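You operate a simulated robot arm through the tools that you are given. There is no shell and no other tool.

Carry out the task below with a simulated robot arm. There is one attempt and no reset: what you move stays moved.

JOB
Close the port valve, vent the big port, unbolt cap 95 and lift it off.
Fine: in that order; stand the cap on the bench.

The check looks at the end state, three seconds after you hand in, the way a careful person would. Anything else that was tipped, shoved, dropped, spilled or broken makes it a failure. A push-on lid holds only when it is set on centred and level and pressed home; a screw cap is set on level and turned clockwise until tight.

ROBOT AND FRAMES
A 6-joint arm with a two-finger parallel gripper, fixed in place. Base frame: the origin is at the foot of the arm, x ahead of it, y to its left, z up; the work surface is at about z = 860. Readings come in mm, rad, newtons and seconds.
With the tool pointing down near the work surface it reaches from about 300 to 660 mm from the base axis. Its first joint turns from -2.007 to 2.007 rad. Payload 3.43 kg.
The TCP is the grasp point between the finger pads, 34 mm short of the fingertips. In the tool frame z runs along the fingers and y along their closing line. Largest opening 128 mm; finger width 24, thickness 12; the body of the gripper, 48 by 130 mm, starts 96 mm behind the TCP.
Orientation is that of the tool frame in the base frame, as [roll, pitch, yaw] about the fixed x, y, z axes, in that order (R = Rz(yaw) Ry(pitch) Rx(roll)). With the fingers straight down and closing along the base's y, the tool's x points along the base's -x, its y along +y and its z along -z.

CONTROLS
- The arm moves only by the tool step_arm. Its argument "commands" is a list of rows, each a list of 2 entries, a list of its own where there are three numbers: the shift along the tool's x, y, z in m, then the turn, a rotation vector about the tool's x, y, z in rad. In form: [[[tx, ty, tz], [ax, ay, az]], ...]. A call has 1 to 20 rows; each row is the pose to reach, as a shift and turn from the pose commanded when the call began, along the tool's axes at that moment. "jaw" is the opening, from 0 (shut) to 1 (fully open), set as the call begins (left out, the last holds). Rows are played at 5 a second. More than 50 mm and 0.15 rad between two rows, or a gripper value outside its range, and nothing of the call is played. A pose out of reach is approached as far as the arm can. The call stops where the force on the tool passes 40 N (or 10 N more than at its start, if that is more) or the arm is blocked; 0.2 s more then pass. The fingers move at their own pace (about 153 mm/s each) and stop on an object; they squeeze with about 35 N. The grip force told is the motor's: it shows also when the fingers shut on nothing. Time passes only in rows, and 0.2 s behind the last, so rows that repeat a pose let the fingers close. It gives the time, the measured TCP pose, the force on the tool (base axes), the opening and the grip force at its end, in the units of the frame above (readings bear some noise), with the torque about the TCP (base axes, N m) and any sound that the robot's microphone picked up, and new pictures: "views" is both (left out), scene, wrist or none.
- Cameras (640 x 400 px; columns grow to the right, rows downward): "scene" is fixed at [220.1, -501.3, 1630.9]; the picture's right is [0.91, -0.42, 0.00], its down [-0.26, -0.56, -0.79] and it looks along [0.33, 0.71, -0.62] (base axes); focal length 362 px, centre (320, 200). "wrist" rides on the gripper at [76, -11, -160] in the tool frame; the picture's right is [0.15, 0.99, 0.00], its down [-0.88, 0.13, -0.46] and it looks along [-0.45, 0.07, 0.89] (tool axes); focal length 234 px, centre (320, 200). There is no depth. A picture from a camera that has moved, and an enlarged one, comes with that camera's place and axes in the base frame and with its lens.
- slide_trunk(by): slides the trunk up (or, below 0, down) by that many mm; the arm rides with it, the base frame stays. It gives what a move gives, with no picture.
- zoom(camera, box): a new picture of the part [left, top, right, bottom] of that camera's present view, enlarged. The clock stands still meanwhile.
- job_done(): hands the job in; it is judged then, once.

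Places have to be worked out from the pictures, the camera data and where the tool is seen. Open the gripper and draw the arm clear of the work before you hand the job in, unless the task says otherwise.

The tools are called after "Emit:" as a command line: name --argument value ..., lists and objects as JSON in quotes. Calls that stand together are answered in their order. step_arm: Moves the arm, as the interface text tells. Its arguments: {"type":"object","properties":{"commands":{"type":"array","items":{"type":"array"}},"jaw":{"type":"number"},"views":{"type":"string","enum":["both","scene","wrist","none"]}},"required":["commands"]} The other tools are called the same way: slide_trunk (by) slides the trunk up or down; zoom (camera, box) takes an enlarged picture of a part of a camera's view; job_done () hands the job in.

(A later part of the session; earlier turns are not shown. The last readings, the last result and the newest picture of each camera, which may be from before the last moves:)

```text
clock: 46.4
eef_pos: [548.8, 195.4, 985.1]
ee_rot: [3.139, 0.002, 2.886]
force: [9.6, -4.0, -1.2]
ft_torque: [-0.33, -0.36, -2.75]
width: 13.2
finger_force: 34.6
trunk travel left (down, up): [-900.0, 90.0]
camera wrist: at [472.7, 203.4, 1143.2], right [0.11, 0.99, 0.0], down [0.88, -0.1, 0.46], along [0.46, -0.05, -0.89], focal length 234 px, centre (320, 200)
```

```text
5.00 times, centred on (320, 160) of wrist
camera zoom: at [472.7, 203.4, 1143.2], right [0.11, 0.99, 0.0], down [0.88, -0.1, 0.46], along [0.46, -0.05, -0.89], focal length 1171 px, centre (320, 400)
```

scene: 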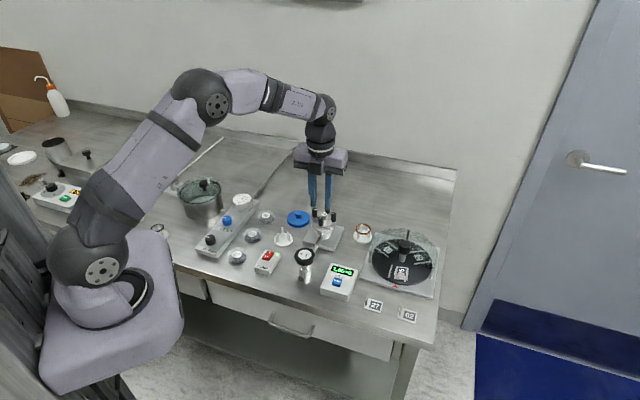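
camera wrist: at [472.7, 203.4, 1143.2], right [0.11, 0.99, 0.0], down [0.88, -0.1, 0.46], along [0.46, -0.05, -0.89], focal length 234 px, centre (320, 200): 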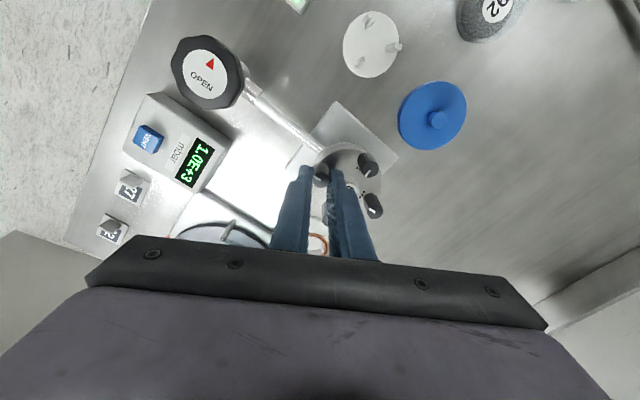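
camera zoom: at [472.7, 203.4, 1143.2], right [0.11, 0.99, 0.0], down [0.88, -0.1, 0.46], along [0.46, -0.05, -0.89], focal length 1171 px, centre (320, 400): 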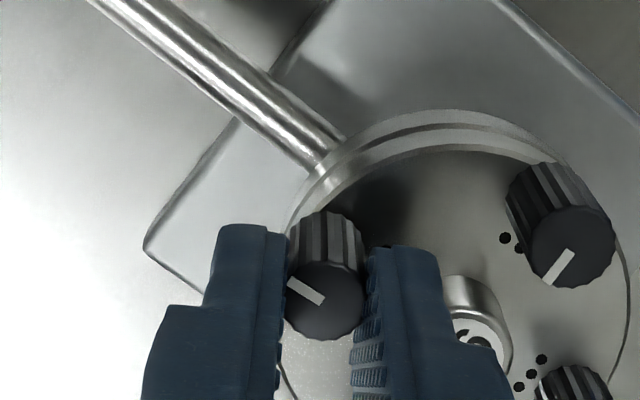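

A torque of −2.75 N·m built up: the finger is jamming between bolt and central knob, so the knob stands a bit higher than I judged. I turn back clockwise out of the jam at once.

Emit:
step_arm --commands '[[[0, 0, 0], [0, 0, 0.12]], [[0, 0, 0], [0, 0, 0.25]], [[0, 0, 0], [0, 0, 0.38]], [[0, 0, 0], [0, 0, 0.5]], [[0, 0, 0], [0, 0, 0.59]]]' --views "wrist"

Emit:
zoom --camera "wrist" --box '[270, 120, 370, 200]'

Emit:
zoom --camera "scene" --box '[305, 195, 345, 235]'

```text
clock: 47.6
eef_pos: [546.2, 197.8, 984.4]
ee_rot: [-3.141, 0.0, 2.302]
force: [0.0, 2.8, -3.1]
ft_torque: [0.16, 0.16, -0.02]
width: 13.9
finger_force: 35.0
trunk travel left (down, up): [-900.0, 90.0]
camera wrist: at [487.3, 246.4, 1143.7], right [0.64, 0.77, 0.0], down [0.68, -0.57, 0.46], along [0.35, -0.29, -0.89], focal length 234 px, centre (320, 200)
```

wrist: 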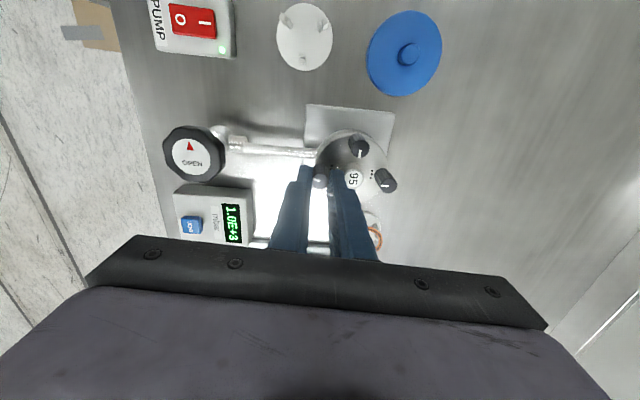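

```text
5.00 times, centred on (320, 160) of wrist
camera zoom: at [487.3, 246.4, 1143.7], right [0.64, 0.77, 0.0], down [0.68, -0.57, 0.46], along [0.35, -0.29, -0.89], focal length 1171 px, centre (320, 400)
```

zoom: 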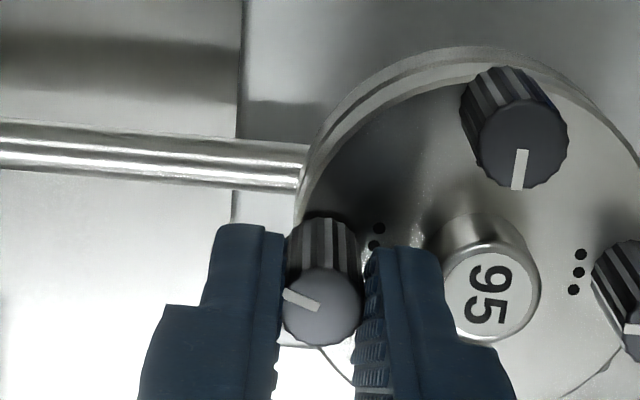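

```text
10.00 times, centred on (325, 215) of scene
camera zoom: at [220.1, -501.3, 1630.9], right [0.91, -0.42, 0.0], down [-0.26, -0.56, -0.79], along [0.33, 0.71, -0.62], focal length 3618 px, centre (270, 50)
```

zoom: 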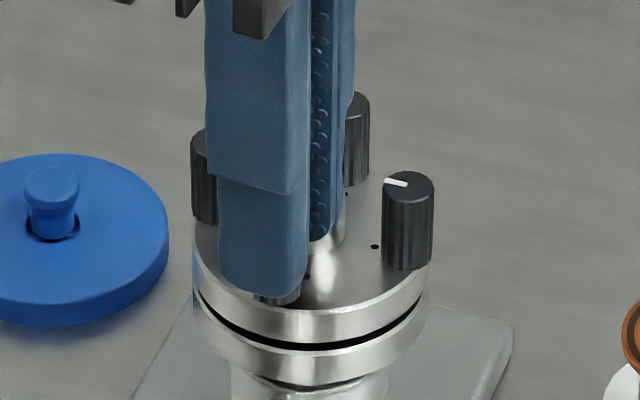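

The jam is cleared and forces are near zero. I ease the jaws just off the bolt, rise 4 mm so the tips pass above the central knob, and re-grip the top of the bolt.

Emit:
step_arm --commands '[[[0, 0, 0], [0, 0, 0]], [[0, 0, -0.002], [0, 0, 0]], [[0, 0, -0.004], [0, 0, 0]], [[0, 0, -0.004], [0, 0, 0]]]' --jaw 0.12 --views "none"

Emit:
step_arm --commands '[[[0, 0, 0], [0, 0, 0]], [[0, 0, 0], [0, 0, 0]], [[0, 0, 0], [0, 0, 0]]]' --jaw 0.0 --views "wrist"

Emit:
zoom --camera "wrist" --box '[270, 120, 370, 200]'

Emit:
zoom --camera "scene" --box '[305, 195, 345, 235]'

```text
clock: 48.6
eef_pos: [546.0, 196.2, 990.1]
ee_rot: [3.141, 0.003, 2.302]
force: [-0.2, -1.1, 0.1]
ft_torque: [0.02, 0.01, 0.02]
width: 15.2
finger_force: 0.1
trunk travel left (down, up): [-900.0, 90.0]
```

```text
clock: 49.4
eef_pos: [546.4, 197.2, 990.3]
ee_rot: [3.141, 0.003, 2.301]
force: [-1.2, -1.0, 0.7]
ft_torque: [-0.07, 0.02, 0.01]
width: 14.1
finger_force: 34.2
trunk travel left (down, up): [-900.0, 90.0]
camera wrist: at [487.3, 245.5, 1148.6], right [0.64, 0.77, 0.0], down [0.68, -0.57, 0.46], along [0.35, -0.29, -0.89], focal length 234 px, centre (320, 200)
```

wrist: 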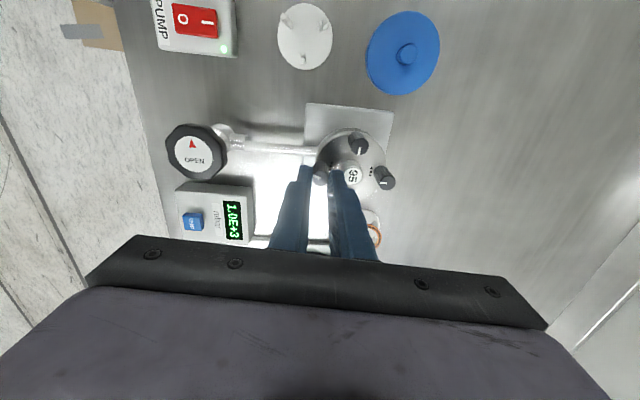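

```text
5.00 times, centred on (320, 160) of wrist
camera zoom: at [487.3, 245.5, 1148.6], right [0.64, 0.77, 0.0], down [0.68, -0.57, 0.46], along [0.35, -0.29, -0.89], focal length 1171 px, centre (320, 400)
```

zoom: 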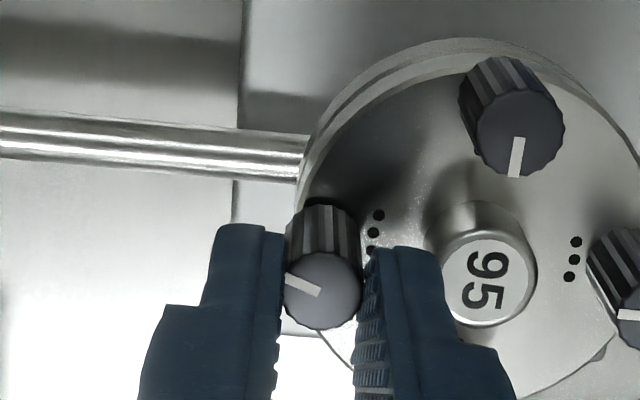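

```text
10.00 times, centred on (325, 215) of scene
camera zoom: at [220.1, -501.3, 1630.9], right [0.91, -0.42, 0.0], down [-0.26, -0.56, -0.79], along [0.33, 0.71, -0.62], focal length 3618 px, centre (270, 50)
```

zoom: 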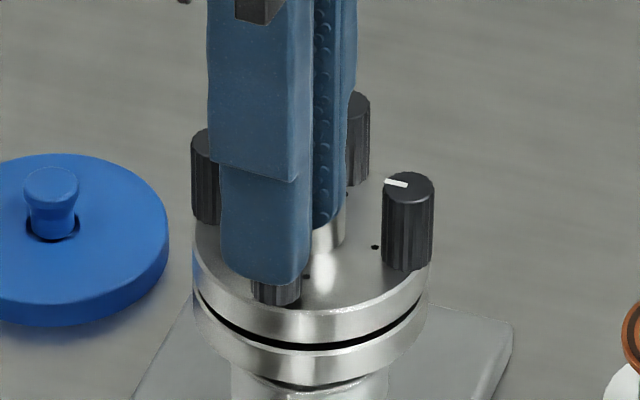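

Now tips are at about z=956, still gripping the raised bolt's top, with negligible forces. I turn counter-clockwise 1.2 rad, following it up.

Emit:
step_arm --commands '[[[0, 0, -0.0001], [0, 0, -0.15]], [[0, 0, -0.0002], [0, 0, -0.3]], [[0, 0, -0.0003], [0, 0, -0.45]], [[0, 0, -0.0004], [0, 0, -0.6]], [[0, 0, -0.0005], [0, 0, -0.75]], [[0, 0, -0.0006], [0, 0, -0.9]], [[0, 0, -0.0007], [0, 0, -1.05]], [[0, 0, -0.0008], [0, 0, -1.2]]]' --views "wrist"

Emit:
zoom --camera "wrist" --box '[270, 120, 370, 200]'

```text
clock: 51.2
eef_pos: [545.6, 198.2, 990.5]
ee_rot: [-3.139, 0.001, -2.776]
force: [-1.1, 7.7, 0.1]
ft_torque: [0.43, 0.04, -0.12]
width: 14.2
finger_force: 35.2
trunk travel left (down, up): [-900.0, 90.0]
camera wrist: at [479.2, 160.7, 1149.0], right [-0.49, 0.87, 0.0], down [0.78, 0.44, 0.46], along [0.4, 0.22, -0.89], focal length 234 px, centre (320, 200)
```

wrist: 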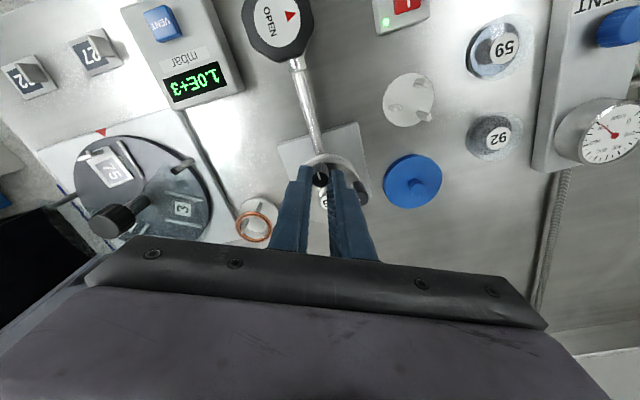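

```text
5.00 times, centred on (320, 160) of wrist
camera zoom: at [479.2, 160.7, 1149.0], right [-0.49, 0.87, 0.0], down [0.78, 0.44, 0.46], along [0.4, 0.22, -0.89], focal length 1171 px, centre (320, 400)
```

zoom: 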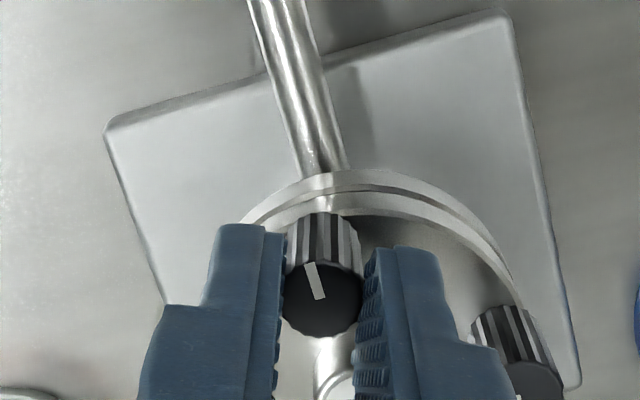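

The bolt's line stopped at about 184° from its start with the grip slipping past: the bolt has reached its end after half a turn, with its line now pointing outward. That is bolt 4 undone; I open, rise and verify.

Emit:
step_arm --commands '[[[0, 0, 0], [0, 0, 0]], [[0, 0, -0.001], [0, 0, 0]], [[0, 0, -0.015], [0, 0, 0]], [[0, 0, -0.04], [0, 0, 0]], [[0, 0, -0.05], [0, 0, 0]]]' --jaw 0.2 --views "wrist"

Emit:
zoom --camera "wrist" --box '[270, 120, 370, 200]'

Emit:
zoom --camera "scene" --box '[312, 202, 340, 232]'

```text
clock: 52.4
eef_pos: [546.4, 196.1, 1041.1]
ee_rot: [-3.14, 0.001, -2.78]
force: [0.6, 0.1, 0.3]
ft_torque: [-0.03, 0.01, 0.0]
width: 25.6
finger_force: 0.1
trunk travel left (down, up): [-900.0, 90.0]
camera wrist: at [478.7, 158.5, 1199.8], right [-0.49, 0.87, 0.0], down [0.78, 0.43, 0.46], along [0.4, 0.22, -0.89], focal length 234 px, centre (320, 200)
```

wrist: 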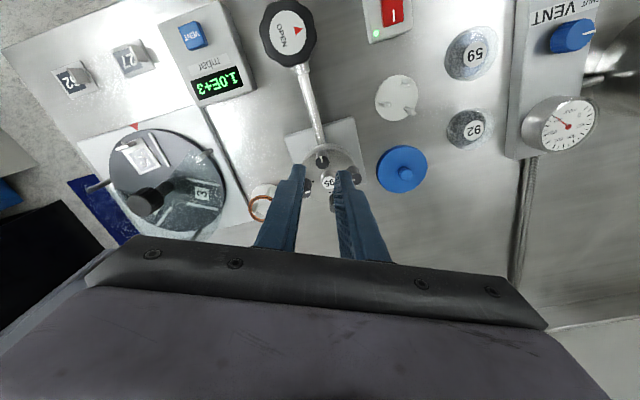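

```text
5.00 times, centred on (320, 160) of wrist
camera zoom: at [478.7, 158.5, 1199.8], right [-0.49, 0.87, 0.0], down [0.78, 0.43, 0.46], along [0.4, 0.22, -0.89], focal length 1171 px, centre (320, 400)
```

zoom: 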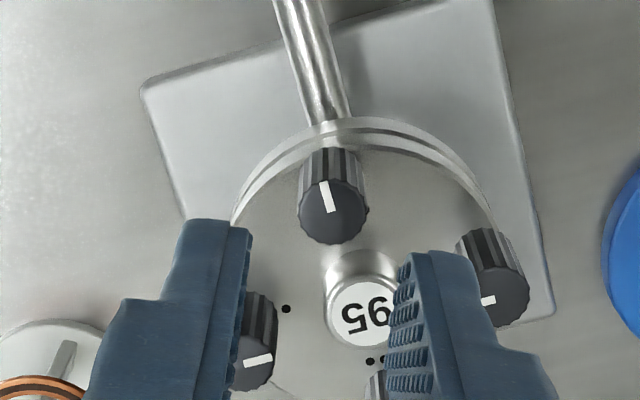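

```text
13.33 times, centred on (326, 217) of scene
camera zoom: at [220.1, -501.3, 1630.9], right [0.91, -0.42, 0.0], down [-0.26, -0.56, -0.79], along [0.33, 0.71, -0.62], focal length 4824 px, centre (240, -27)
```

zoom: 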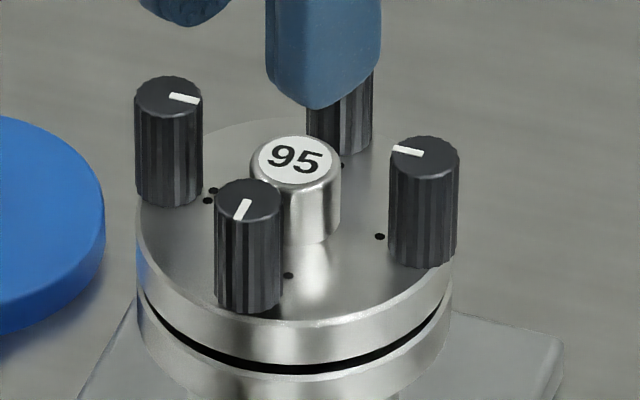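

Bolt 4's line now points straight outward and its knob stands ~2 mm higher than before. I go on to bolt 3 (diagonally opposite, at about (586,239)), unwinding the wrist clockwise on the way.

Emit:
step_arm --commands '[[[-0.0105, 0.0052, 0], [0, 0, 0.142]], [[-0.021, 0.0104, 0], [0, 0, 0.284]], [[-0.0315, 0.0155, 0], [0, 0, 0.426]], [[-0.042, 0.0207, 0], [0, 0, 0.568]], [[-0.0526, 0.0259, 0], [0, 0, 0.71]], [[-0.0526, 0.0259, 0], [0, 0, 0.852]], [[-0.0526, 0.0259, 0], [0, 0, 0.994]], [[-0.0526, 0.0259, 0], [0, 0, 1.136]], [[-0.0526, 0.0259, 0], [0, 0, 1.278]], [[-0.0526, 0.0259, 0], [0, 0, 1.42]], [[-0.0526, 0.0259, 0], [0, 0, 1.562]], [[-0.0526, 0.0259, 0], [0, 0, 1.704]], [[-0.0526, 0.0259, 0], [0, 0, 1.846]], [[-0.0526, 0.0259, 0], [0, 0, 1.988]], [[-0.0526, 0.0259, 0], [0, 0, 2.13]], [[-0.0526, 0.0259, 0], [0, 0, 2.272]], [[-0.0526, 0.0259, 0], [0, 0, 2.414]], [[-0.0526, 0.0259, 0], [0, 0, 2.556]], [[-0.0526, 0.0259, 0], [0, 0, 2.698]], [[-0.0526, 0.0259, 0], [0, 0, 2.698]]]' --views "wrist"

Emit:
zoom --camera "wrist" --box '[270, 120, 370, 200]'

```text
clock: 56.6
eef_pos: [585.5, 239.1, 1040.5]
ee_rot: [3.14, 0.001, 0.802]
force: [0.3, 0.1, 0.4]
ft_torque: [0.04, 0.02, -0.02]
width: 25.8
finger_force: 0.0
trunk travel left (down, up): [-900.0, 90.0]
camera wrist: at [630.9, 301.6, 1198.8], right [0.81, -0.58, 0.0], down [-0.52, -0.72, 0.46], along [-0.26, -0.37, -0.89], focal length 234 px, centre (320, 200)
```

wrist: 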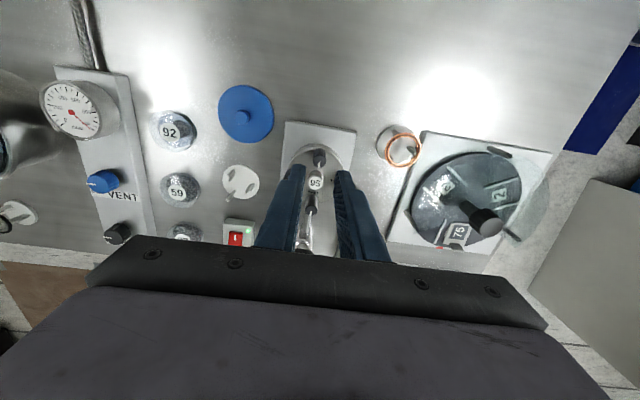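

```text
5.00 times, centred on (320, 160) of wrist
camera zoom: at [630.9, 301.6, 1198.8], right [0.81, -0.58, 0.0], down [-0.52, -0.72, 0.46], along [-0.26, -0.37, -0.89], focal length 1171 px, centre (320, 400)
```

zoom: 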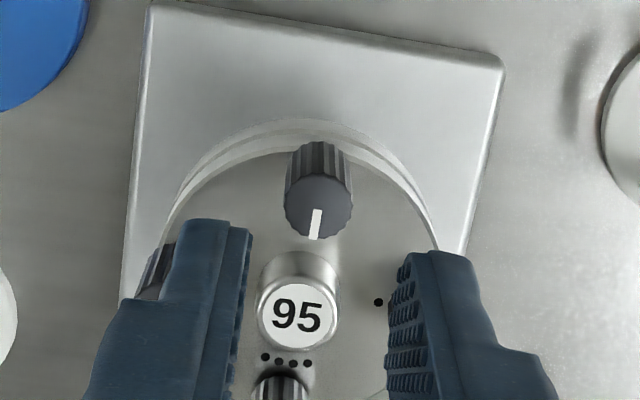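

Bolt 3 is centred under the jaws (knob of cap at about (565,218.5)). I descend so that the tips are at ~z=952, just above the central knob, and grip.

Emit:
step_arm --commands '[[[0.0003, 0, 0.02], [0, 0, 0]], [[0.0003, 0, 0.04], [0, 0, 0]], [[0.0003, 0, 0.0545], [0, 0, 0]], [[0.0003, 0, 0.0545], [0, 0, 0]]]' --views "none"

Emit:
step_arm --commands '[[[0, 0, 0], [0, 0, 0]], [[0, 0, 0], [0, 0, 0]], [[0, 0, 0], [0, 0, 0]]]' --jaw 0.0 --views "wrist"

Emit:
zoom --camera "wrist" --box '[270, 120, 370, 200]'

Emit:
zoom --camera "scene" --box '[305, 195, 345, 235]'

```text
clock: 57.6
eef_pos: [586.3, 240.1, 985.9]
ee_rot: [3.139, -0.003, 0.803]
force: [0.3, -0.6, -0.5]
ft_torque: [0.0, -0.01, 0.0]
width: 25.7
finger_force: 0.1
trunk travel left (down, up): [-900.0, 90.0]
```

```text
clock: 58.4
eef_pos: [585.3, 238.9, 985.8]
ee_rot: [3.138, 0.0, 0.804]
force: [-2.4, 1.3, -0.3]
ft_torque: [0.15, 0.1, 0.02]
width: 13.9
finger_force: 35.0
trunk travel left (down, up): [-900.0, 90.0]
camera wrist: at [630.5, 301.7, 1144.5], right [0.81, -0.58, 0.0], down [-0.52, -0.72, 0.46], along [-0.26, -0.37, -0.89], focal length 234 px, centre (320, 200)
```

wrist: 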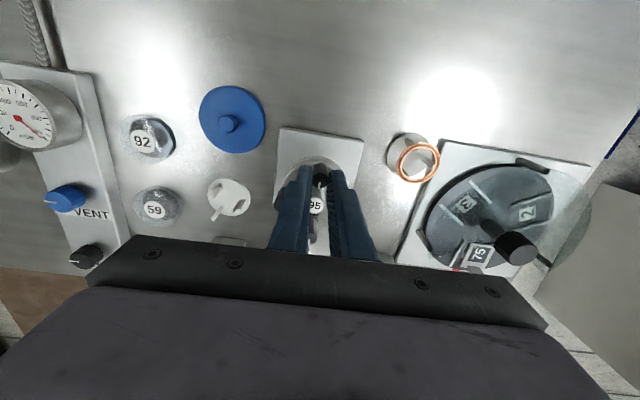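

```text
5.00 times, centred on (320, 160) of wrist
camera zoom: at [630.5, 301.7, 1144.5], right [0.81, -0.58, 0.0], down [-0.52, -0.72, 0.46], along [-0.26, -0.37, -0.89], focal length 1171 px, centre (320, 400)
```

zoom: 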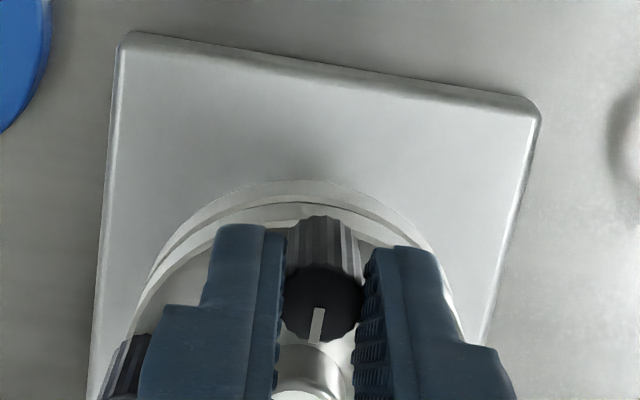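

```text
10.00 times, centred on (325, 215) of scene
camera zoom: at [220.1, -501.3, 1630.9], right [0.91, -0.42, 0.0], down [-0.26, -0.56, -0.79], along [0.33, 0.71, -0.62], focal length 3618 px, centre (270, 50)
```

zoom: 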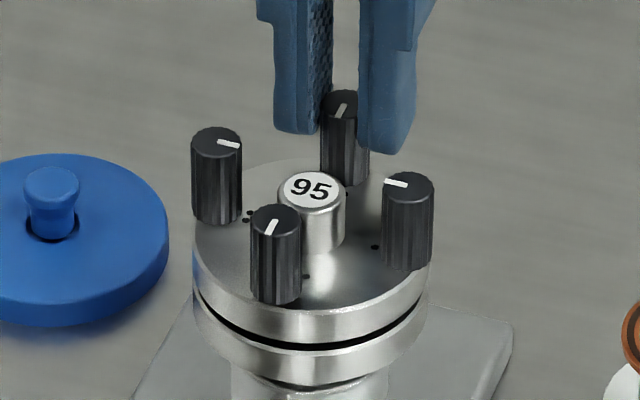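

Bolt 3 is gripped near its top. I turn it counter-clockwise 1.5 rad while rising ~1 mm.

Emit:
step_arm --commands '[[[0, 0, -0.0001], [0, 0, -0.15]], [[0, 0, -0.0002], [0, 0, -0.3]], [[0, 0, -0.0003], [0, 0, -0.45]], [[0, 0, -0.0004], [0, 0, -0.6]], [[0, 0, -0.0005], [0, 0, -0.75]], [[0, 0, -0.0006], [0, 0, -0.9]], [[0, 0, -0.0007], [0, 0, -1.05]], [[0, 0, -0.0008], [0, 0, -1.2]], [[0, 0, -0.0009], [0, 0, -1.35]], [[0, 0, -0.001], [0, 0, -1.5]]]' --views "wrist"

Emit:
zoom --camera "wrist" --box '[270, 120, 370, 200]'

Emit:
zoom --camera "scene" --box '[305, 195, 345, 235]'

```text
clock: 60.6
eef_pos: [587.1, 239.6, 987.0]
ee_rot: [3.141, 0.001, 2.307]
force: [-1.7, 0.6, 0.8]
ft_torque: [0.05, 0.12, -0.04]
width: 13.9
finger_force: 34.6
trunk travel left (down, up): [-900.0, 90.0]
camera wrist: at [527.6, 288.0, 1144.7], right [0.63, 0.77, 0.0], down [0.69, -0.56, 0.46], along [0.35, -0.29, -0.89], focal length 234 px, centre (320, 200)
```

wrist: 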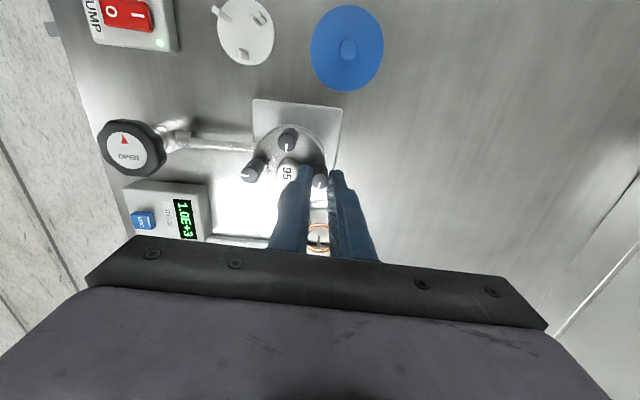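

```text
5.00 times, centred on (320, 160) of wrist
camera zoom: at [527.6, 288.0, 1144.7], right [0.63, 0.77, 0.0], down [0.69, -0.56, 0.46], along [0.35, -0.29, -0.89], focal length 1171 px, centre (320, 400)
```

zoom: 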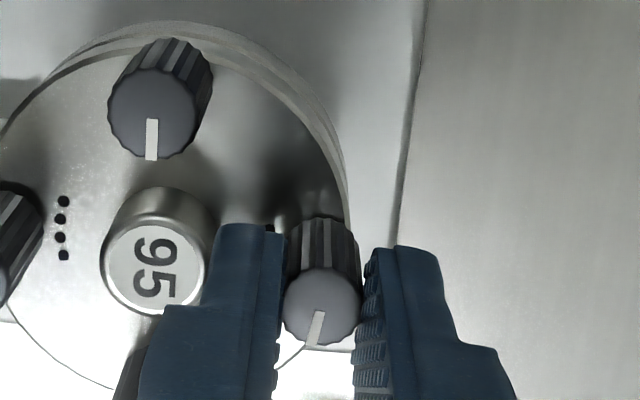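

```text
10.00 times, centred on (325, 215) of scene
camera zoom: at [220.1, -501.3, 1630.9], right [0.91, -0.42, 0.0], down [-0.26, -0.56, -0.79], along [0.33, 0.71, -0.62], focal length 3618 px, centre (270, 50)
```

zoom: 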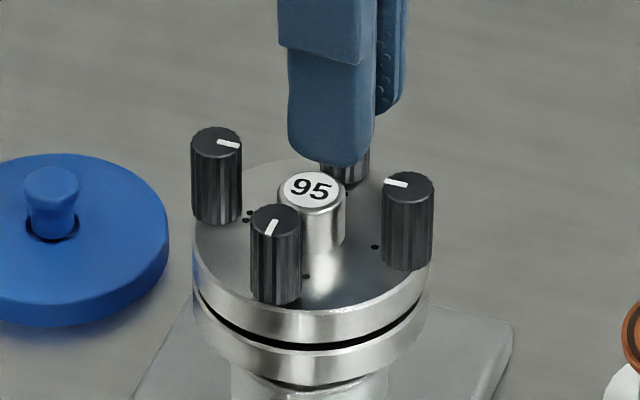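

Clean: no side force and the line moved with the tool. I continue counter-clockwise 1.7 rad more, rising another ~1.1 mm, to reach the end of the half turn.

Emit:
step_arm --commands '[[[0, 0, -0.0001], [0, 0, -0.15]], [[0, 0, -0.0002], [0, 0, -0.3]], [[0, 0, -0.0003], [0, 0, -0.45]], [[0, 0, -0.0004], [0, 0, -0.6]], [[0, 0, -0.0005], [0, 0, -0.75]], [[0, 0, -0.0006], [0, 0, -0.9]], [[0, 0, -0.0007], [0, 0, -1.05]], [[0, 0, -0.0008], [0, 0, -1.2]], [[0, 0, -0.0009], [0, 0, -1.35]], [[0, 0, -0.001], [0, 0, -1.5]], [[0, 0, -0.0011], [0, 0, -1.6]], [[0, 0, -0.0011], [0, 0, -1.7]]]' --views "wrist"

Emit:
zoom --camera "wrist" --box '[270, 120, 370, 200]'

Emit:
zoom --camera "scene" --box '[305, 195, 345, 235]'

```text
clock: 63.2
eef_pos: [587.3, 240.6, 986.7]
ee_rot: [3.141, -0.002, -2.274]
force: [-1.4, 2.5, -9.6]
ft_torque: [0.43, -0.22, -0.01]
width: 14.1
finger_force: 35.0
trunk travel left (down, up): [-900.0, 90.0]
camera wrist: at [546.8, 175.5, 1145.4], right [-0.85, 0.53, 0.0], down [0.47, 0.76, 0.45], along [0.24, 0.39, -0.89], focal length 234 px, centre (320, 200)
```

wrist: 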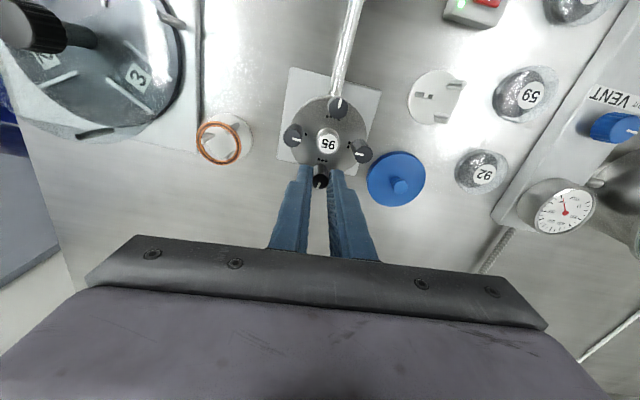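

```text
5.00 times, centred on (320, 160) of wrist
camera zoom: at [546.8, 175.5, 1145.4], right [-0.85, 0.53, 0.0], down [0.47, 0.76, 0.45], along [0.24, 0.39, -0.89], focal length 1171 px, centre (320, 400)
```

zoom: 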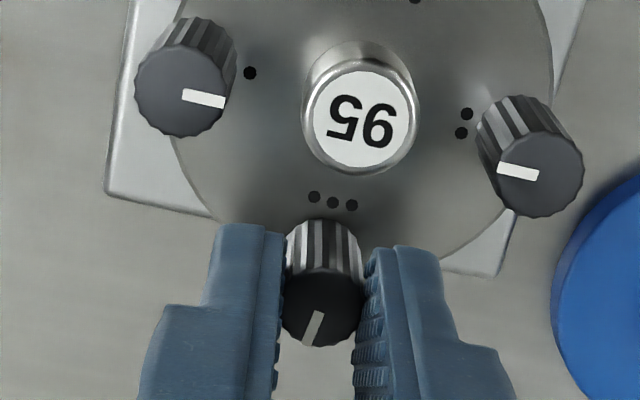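

```text
10.00 times, centred on (325, 215) of scene
camera zoom: at [220.1, -501.3, 1630.9], right [0.91, -0.42, 0.0], down [-0.26, -0.56, -0.79], along [0.33, 0.71, -0.62], focal length 3618 px, centre (270, 50)
```

zoom: 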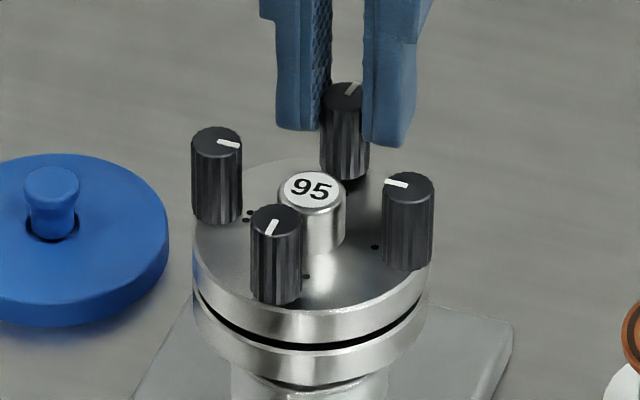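

Bolt 3 has turned 3.2 rad with the line now outward, risen ~2–3 mm. I ease down 1 mm and turn ~0.6 rad further to find out whether this is truly the end of its travel.

Emit:
step_arm --commands '[[[0, 0, 0.001], [0, 0, -0.1]], [[0, 0, 0.001], [0, 0, -0.2]], [[0, 0, 0.001], [0, 0, -0.3]], [[0, 0, 0.001], [0, 0, -0.4]], [[0, 0, 0.001], [0, 0, -0.5]], [[0, 0, 0.001], [0, 0, -0.6]]]' --views "wrist"

Emit:
zoom --camera "wrist" --box '[270, 120, 370, 200]'

Emit:
zoom --camera "scene" --box '[305, 195, 345, 235]'

```text
clock: 64.6
eef_pos: [586.1, 241.3, 987.2]
ee_rot: [-3.138, 0.001, -1.677]
force: [-2.9, 2.3, 0.0]
ft_torque: [0.03, 0.31, -0.08]
width: 13.6
finger_force: 34.8
trunk travel left (down, up): [-900.0, 90.0]
camera wrist: at [589.3, 163.5, 1146.3], right [-1.0, -0.04, 0.0], down [-0.04, 0.89, 0.46], along [-0.02, 0.45, -0.89], focal length 234 px, centre (320, 200)
```

wrist: 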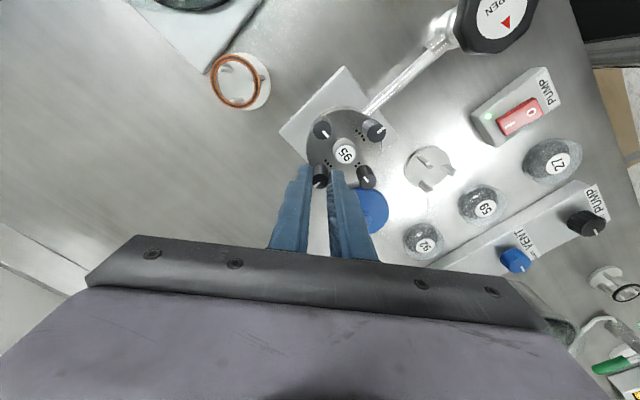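

```text
5.00 times, centred on (320, 160) of wrist
camera zoom: at [589.3, 163.5, 1146.3], right [-1.0, -0.04, 0.0], down [-0.04, 0.89, 0.46], along [-0.02, 0.45, -0.89], focal length 1171 px, centre (320, 400)
```

zoom: 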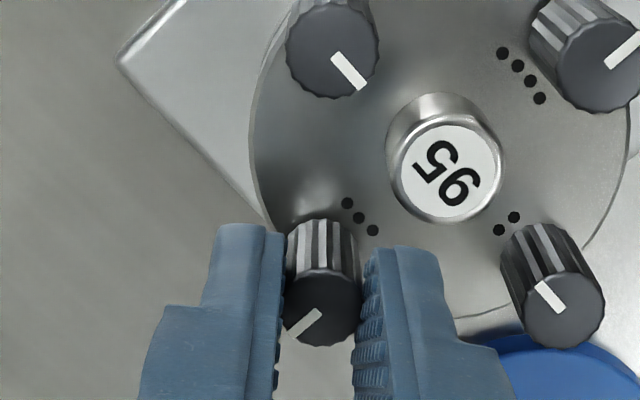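

```text
10.00 times, centred on (325, 215) of scene
camera zoom: at [220.1, -501.3, 1630.9], right [0.91, -0.42, 0.0], down [-0.26, -0.56, -0.79], along [0.33, 0.71, -0.62], focal length 3618 px, centre (270, 50)
```

zoom: 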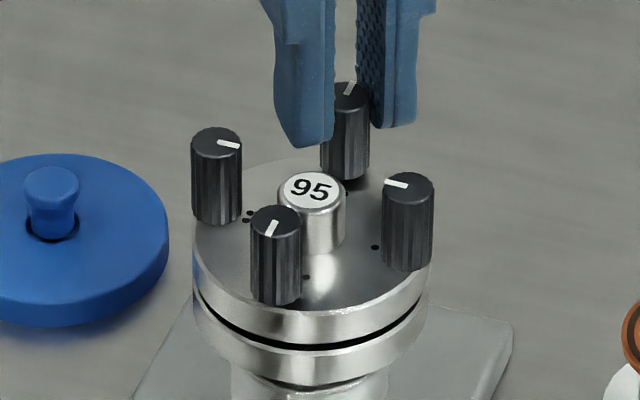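

The line stayed put while the jaws slipped round: bolt 3 is at its end stop, so half a turn is the full travel. I open, rise, and move over bolt 2 at about (545,240), turning the wrist back.

Emit:
step_arm --commands '[[[0, 0, 0], [0, 0, 0]], [[0, 0, -0.002], [0, 0, 0]], [[0, 0, -0.02], [0, 0, 0]], [[0, 0, -0.045], [0, 0, 0]], [[0, 0, -0.045], [0, 0, 0]]]' --jaw 0.18 --views "none"

```text
clock: 65.8
eef_pos: [585.6, 238.8, 1032.3]
ee_rot: [-3.14, -0.001, -1.678]
force: [1.0, -0.7, -0.4]
ft_torque: [0.0, -0.02, 0.0]
width: 23.0
finger_force: 0.0
trunk travel left (down, up): [-900.0, 90.0]
```

Now I move over bolt 2 while unwinding the wrist clockwise by 3 rad.

Emit:
step_arm --commands '[[[0.0008, 0.0082, 0], [0, 0, 0.149]], [[0.0015, 0.0164, 0], [0, 0, 0.298]], [[0.0023, 0.0245, 0], [0, 0, 0.447]], [[0.003, 0.0327, 0], [0, 0, 0.596]], [[0.0038, 0.0409, 0], [0, 0, 0.745]], [[0.0038, 0.0409, 0], [0, 0, 0.894]], [[0.0038, 0.0409, 0], [0, 0, 1.043]], [[0.0038, 0.0409, 0], [0, 0, 1.192]], [[0.0038, 0.0409, 0], [0, 0, 1.341]], [[0.0038, 0.0409, 0], [0, 0, 1.49]], [[0.0038, 0.0409, 0], [0, 0, 1.639]], [[0.0038, 0.0409, 0], [0, 0, 1.788]], [[0.0038, 0.0409, 0], [0, 0, 1.937]], [[0.0038, 0.0409, 0], [0, 0, 2.086]], [[0.0038, 0.0409, 0], [0, 0, 2.235]], [[0.0038, 0.0409, 0], [0, 0, 2.384]], [[0.0038, 0.0409, 0], [0, 0, 2.533]], [[0.0038, 0.0409, 0], [0, 0, 2.682]], [[0.0038, 0.0409, 0], [0, 0, 2.831]], [[0.0038, 0.0409, 0], [0, 0, 2.98]]]' --views "none"

Emit:
step_arm --commands '[[[0, 0, 0], [0, 0, 0.14]], [[0, 0, 0], [0, 0, 0.28]], [[0, 0, 0], [0, 0, 0.28]]]' --views "wrist"

Emit:
zoom --camera "wrist" --box '[270, 120, 370, 200]'

```text
clock: 70.0
eef_pos: [545.1, 240.7, 1033.7]
ee_rot: [3.14, 0.0, 1.621]
force: [0.5, -0.1, 0.0]
ft_torque: [0.02, -0.02, 0.02]
width: 22.9
finger_force: 0.1
trunk travel left (down, up): [-900.0, 90.0]
```

```text
clock: 70.8
eef_pos: [545.8, 239.9, 1031.9]
ee_rot: [3.139, 0.0, 1.342]
force: [-0.4, -0.2, 0.3]
ft_torque: [0.0, 0.03, 0.01]
width: 22.9
finger_force: 0.1
trunk travel left (down, up): [-900.0, 90.0]
camera wrist: at [551.6, 316.5, 1190.1], right [1.0, -0.08, 0.0], down [-0.07, -0.89, 0.46], along [-0.04, -0.45, -0.89], focal length 234 px, centre (320, 200)
```

wrist: 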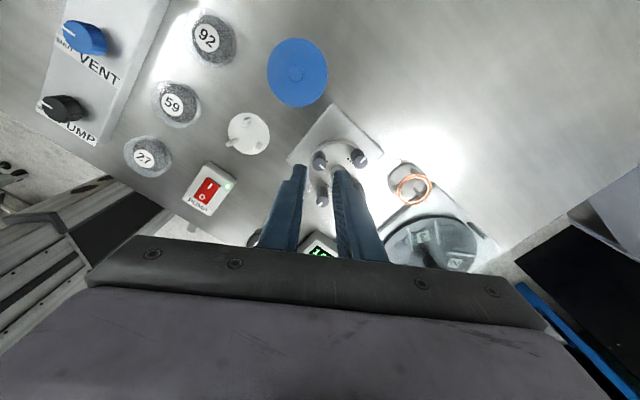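

```text
5.00 times, centred on (320, 160) of wrist
camera zoom: at [551.6, 316.5, 1190.1], right [1.0, -0.08, 0.0], down [-0.07, -0.89, 0.46], along [-0.04, -0.45, -0.89], focal length 1171 px, centre (320, 400)
```

zoom: 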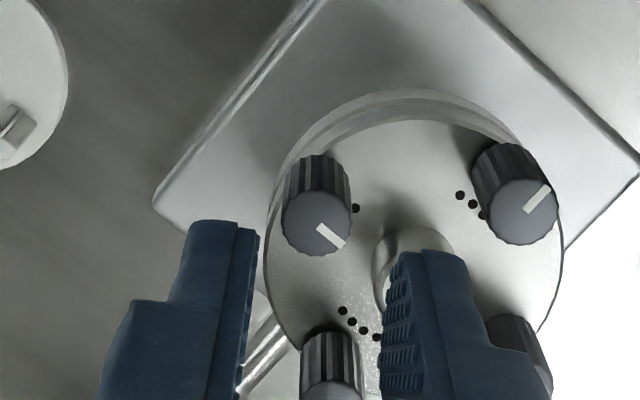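

Bolt 2 sits nearly centred (about 1 mm toward tool −x). I correct and descend to the same grip height, then close.

Emit:
step_arm --commands '[[[-0.0012, -0.0002, 0.02], [0, 0, 0]], [[-0.0012, -0.0002, 0.04], [0, 0, 0]], [[-0.0012, -0.0002, 0.0462], [0, 0, 0]], [[-0.0012, -0.0002, 0.0462], [0, 0, 0]]]' --views "none"

Emit:
step_arm --commands '[[[0, 0, 0], [0, 0, 0]], [[0, 0, 0], [0, 0, 0]], [[0, 0, 0], [0, 0, 0]]]' --jaw 0.0 --views "wrist"

Emit:
zoom --camera "wrist" --box '[270, 120, 370, 200]'

Emit:
zoom --camera "scene" --box '[305, 195, 345, 235]'

```text
clock: 71.8
eef_pos: [544.9, 237.6, 987.0]
ee_rot: [3.139, 0.0, 1.344]
force: [0.7, -0.8, 4.8]
ft_torque: [-0.05, -0.06, -0.04]
width: 23.1
finger_force: 0.2
trunk travel left (down, up): [-900.0, 90.0]
```

```text
clock: 72.6
eef_pos: [544.8, 239.0, 985.6]
ee_rot: [3.14, -0.001, 1.346]
force: [-1.0, 1.4, 5.9]
ft_torque: [-0.02, 0.05, 0.04]
width: 14.0
finger_force: 35.1
trunk travel left (down, up): [-900.0, 90.0]
camera wrist: at [550.2, 314.7, 1144.4], right [1.0, -0.08, 0.0], down [-0.07, -0.89, 0.46], along [-0.03, -0.45, -0.89], focal length 234 px, centre (320, 200)
```

wrist: 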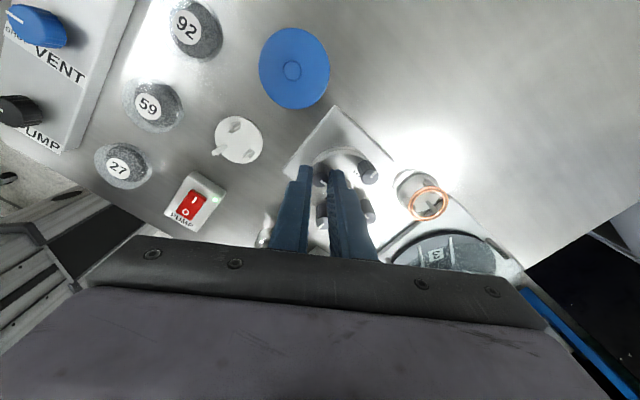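

```text
5.00 times, centred on (320, 160) of wrist
camera zoom: at [550.2, 314.7, 1144.4], right [1.0, -0.08, 0.0], down [-0.07, -0.89, 0.46], along [-0.03, -0.45, -0.89], focal length 1171 px, centre (320, 400)
```

zoom: 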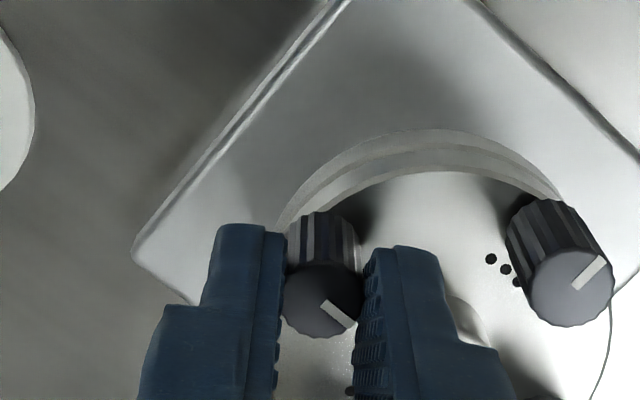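

```text
10.00 times, centred on (325, 215) of scene
camera zoom: at [220.1, -501.3, 1630.9], right [0.91, -0.42, 0.0], down [-0.26, -0.56, -0.79], along [0.33, 0.71, -0.62], focal length 3618 px, centre (270, 50)
```

zoom: 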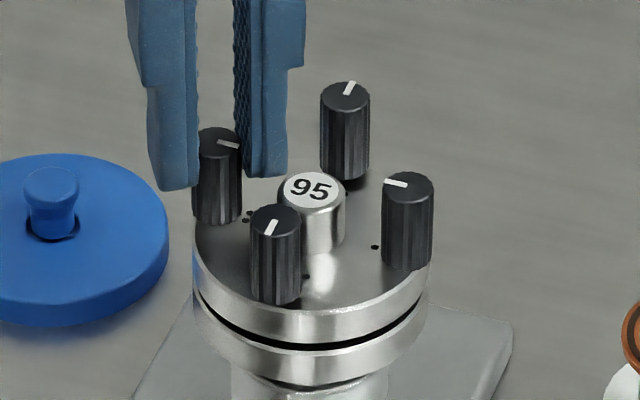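

There's ~5 N upward: the inner fingertip just rests on the central knob's top (so it is at about z=952). I loosen slightly, rise 1.5 mm, and re-grip.

Emit:
step_arm --commands '[[[0, 0, -0.0005], [0, 0, 0]], [[0, 0, -0.0015], [0, 0, 0]], [[0, 0, -0.0015], [0, 0, 0]]]' --jaw 0.13 --views "none"

Emit:
step_arm --commands '[[[0, 0, 0], [0, 0, 0]], [[0, 0, 0], [0, 0, 0]], [[0, 0, 0], [0, 0, 0]]]' --jaw 0.0 --views "none"

```text
clock: 73.4
eef_pos: [545.2, 237.9, 986.4]
ee_rot: [3.14, 0.001, 1.344]
force: [0.0, 0.9, 0.3]
ft_torque: [0.0, 0.01, 0.01]
width: 16.5
finger_force: 0.2
trunk travel left (down, up): [-900.0, 90.0]
```

```text
clock: 74.2
eef_pos: [544.8, 239.0, 985.7]
ee_rot: [3.141, 0.002, 1.344]
force: [-0.7, -0.9, -0.8]
ft_torque: [0.09, 0.25, -0.02]
width: 13.9
finger_force: 34.9
trunk travel left (down, up): [-900.0, 90.0]
```

Forces are clean now. I turn bolt 2 counter-clockwise 1.5 rad with ~1 mm of rise.

Emit:
step_arm --commands '[[[0, 0, -0.0001], [0, 0, -0.15]], [[0, 0, -0.0002], [0, 0, -0.3]], [[0, 0, -0.0003], [0, 0, -0.45]], [[0, 0, -0.0004], [0, 0, -0.6]], [[0, 0, -0.0005], [0, 0, -0.75]], [[0, 0, -0.0006], [0, 0, -0.9]], [[0, 0, -0.0007], [0, 0, -1.05]], [[0, 0, -0.0008], [0, 0, -1.2]], [[0, 0, -0.0009], [0, 0, -1.35]], [[0, 0, -0.001], [0, 0, -1.5]]]' --views "wrist"

Emit:
zoom --camera "wrist" --box '[270, 120, 370, 200]'

Emit:
zoom --camera "scene" --box '[305, 195, 345, 235]'

```text
clock: 76.4
eef_pos: [544.3, 238.8, 987.1]
ee_rot: [-3.14, 0.001, 2.847]
force: [1.5, -3.9, -8.2]
ft_torque: [0.01, 0.06, -0.03]
width: 13.8
finger_force: 35.1
trunk travel left (down, up): [-900.0, 90.0]
camera wrist: at [470.0, 250.9, 1145.7], right [0.15, 0.99, 0.0], down [0.88, -0.13, 0.46], along [0.45, -0.07, -0.89], focal length 234 px, centre (320, 200)
```

wrist: 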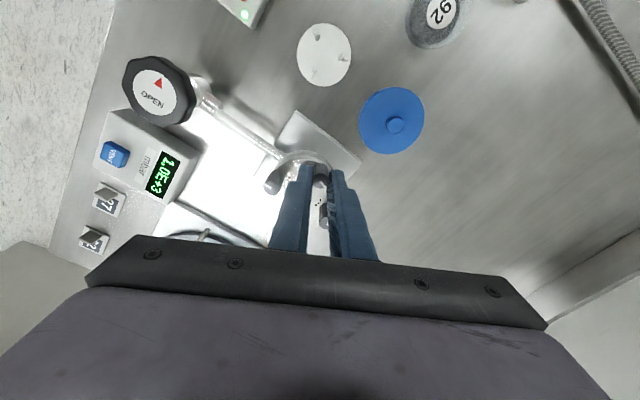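

```text
5.00 times, centred on (320, 160) of wrist
camera zoom: at [470.0, 250.9, 1145.7], right [0.15, 0.99, 0.0], down [0.88, -0.13, 0.46], along [0.45, -0.07, -0.89], focal length 1171 px, centre (320, 400)
```

zoom: 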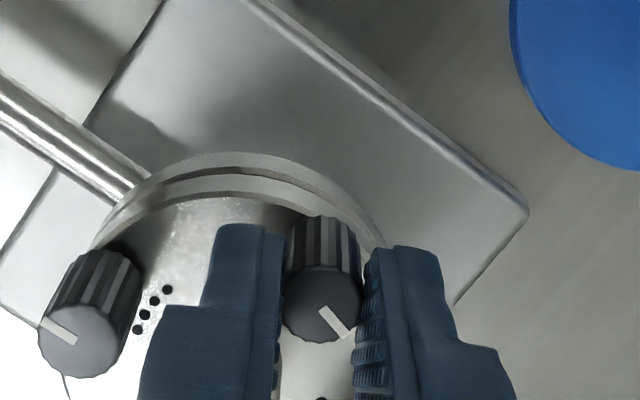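

```text
10.00 times, centred on (325, 215) of scene
camera zoom: at [220.1, -501.3, 1630.9], right [0.91, -0.42, 0.0], down [-0.26, -0.56, -0.79], along [0.33, 0.71, -0.62], focal length 3618 px, centre (270, 50)
```

zoom: 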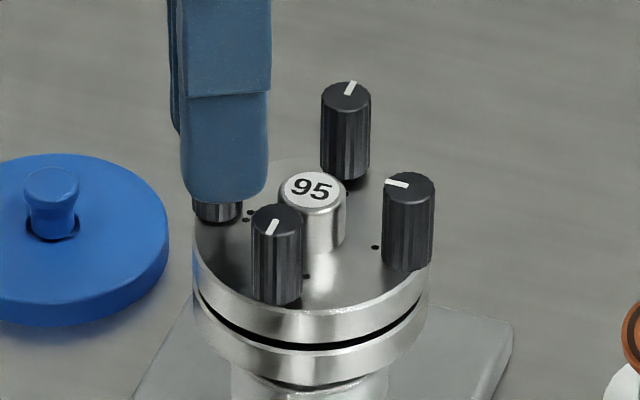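

Bolt 2 turns with the tool; I rose slightly too much (−8 N), so I keep height constant and continue 1.75 rad counter-clockwise to its stop.

Emit:
step_arm --commands '[[[0, 0, 0], [0, 0, -0.15]], [[0, 0, 0], [0, 0, -0.3]], [[0, 0, 0], [0, 0, -0.45]], [[0, 0, 0], [0, 0, -0.6]], [[0, 0, 0], [0, 0, -0.75]], [[0, 0, 0], [0, 0, -0.9]], [[0, 0, 0], [0, 0, -1.05]], [[0, 0, 0], [0, 0, -1.2]], [[0, 0, 0], [0, 0, -1.35]], [[0, 0, 0], [0, 0, -1.5]], [[0, 0, 0], [0, 0, -1.63]], [[0, 0, 0], [0, 0, -1.75]]]' --views "wrist"

Emit:
zoom --camera "wrist" --box '[270, 120, 370, 200]'

Emit:
zoom --camera "scene" --box '[305, 195, 345, 235]'

```text
clock: 79.0
eef_pos: [545.5, 240.4, 986.6]
ee_rot: [-3.14, -0.003, -1.686]
force: [-2.2, 5.9, -11.3]
ft_torque: [0.78, 0.12, -0.06]
width: 13.8
finger_force: 34.9
trunk travel left (down, up): [-900.0, 90.0]
camera wrist: at [548.2, 164.1, 1146.1], right [-1.0, -0.03, 0.0], down [-0.03, 0.89, 0.45], along [-0.02, 0.45, -0.89], focal length 234 px, centre (320, 200)
```

wrist: 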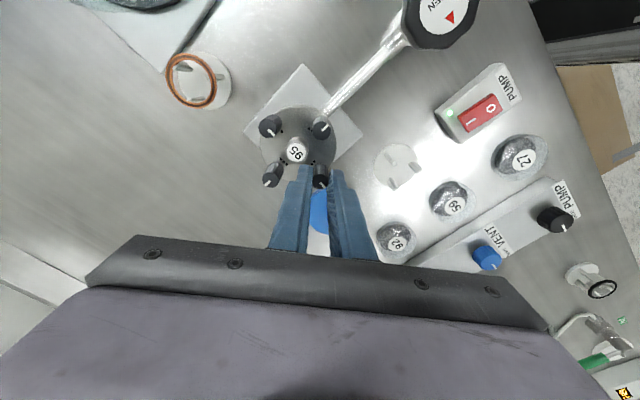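

```text
5.00 times, centred on (320, 160) of wrist
camera zoom: at [548.2, 164.1, 1146.1], right [-1.0, -0.03, 0.0], down [-0.03, 0.89, 0.45], along [-0.02, 0.45, -0.89], focal length 1171 px, centre (320, 400)
```

zoom: 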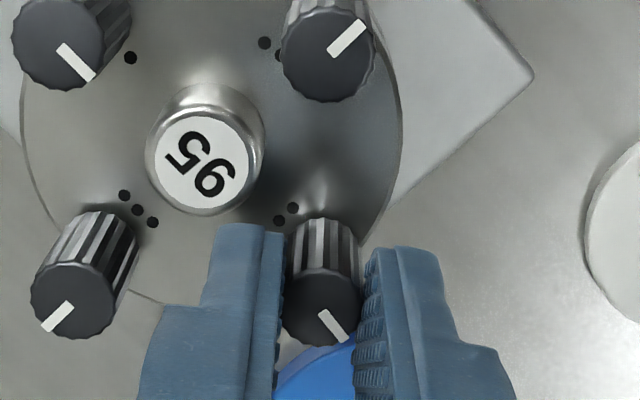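

```text
10.00 times, centred on (325, 215) of scene
camera zoom: at [220.1, -501.3, 1630.9], right [0.91, -0.42, 0.0], down [-0.26, -0.56, -0.79], along [0.33, 0.71, -0.62], focal length 3618 px, centre (270, 50)
```

zoom: 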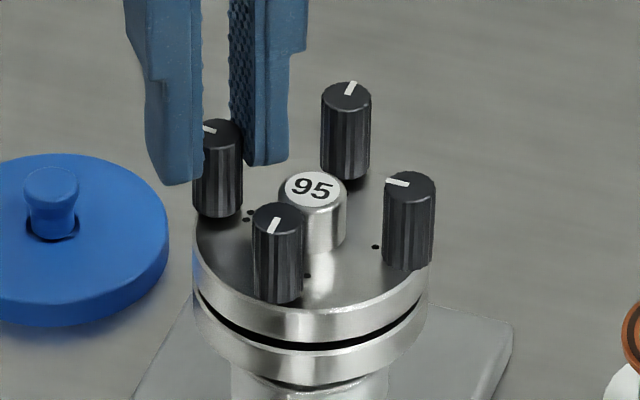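

Bolt 2's line now points outward too (stop reached). I open, rise, and then move over bolt 1 at about (586.6,199).

Emit:
step_arm --commands '[[[0, 0, 0.001], [0, 0, 0]], [[0, 0, -0.002], [0, 0, 0]], [[0, 0, -0.02], [0, 0, 0]], [[0, 0, -0.045], [0, 0, 0]], [[0, 0, -0.045], [0, 0, 0]]]' --jaw 0.18 --views "none"

```text
clock: 80.2
eef_pos: [542.6, 239.5, 1033.8]
ee_rot: [-3.14, 0.001, -1.687]
force: [-0.3, -1.3, -0.4]
ft_torque: [-0.01, 0.02, -0.02]
width: 23.0
finger_force: 0.0
trunk travel left (down, up): [-900.0, 90.0]
```

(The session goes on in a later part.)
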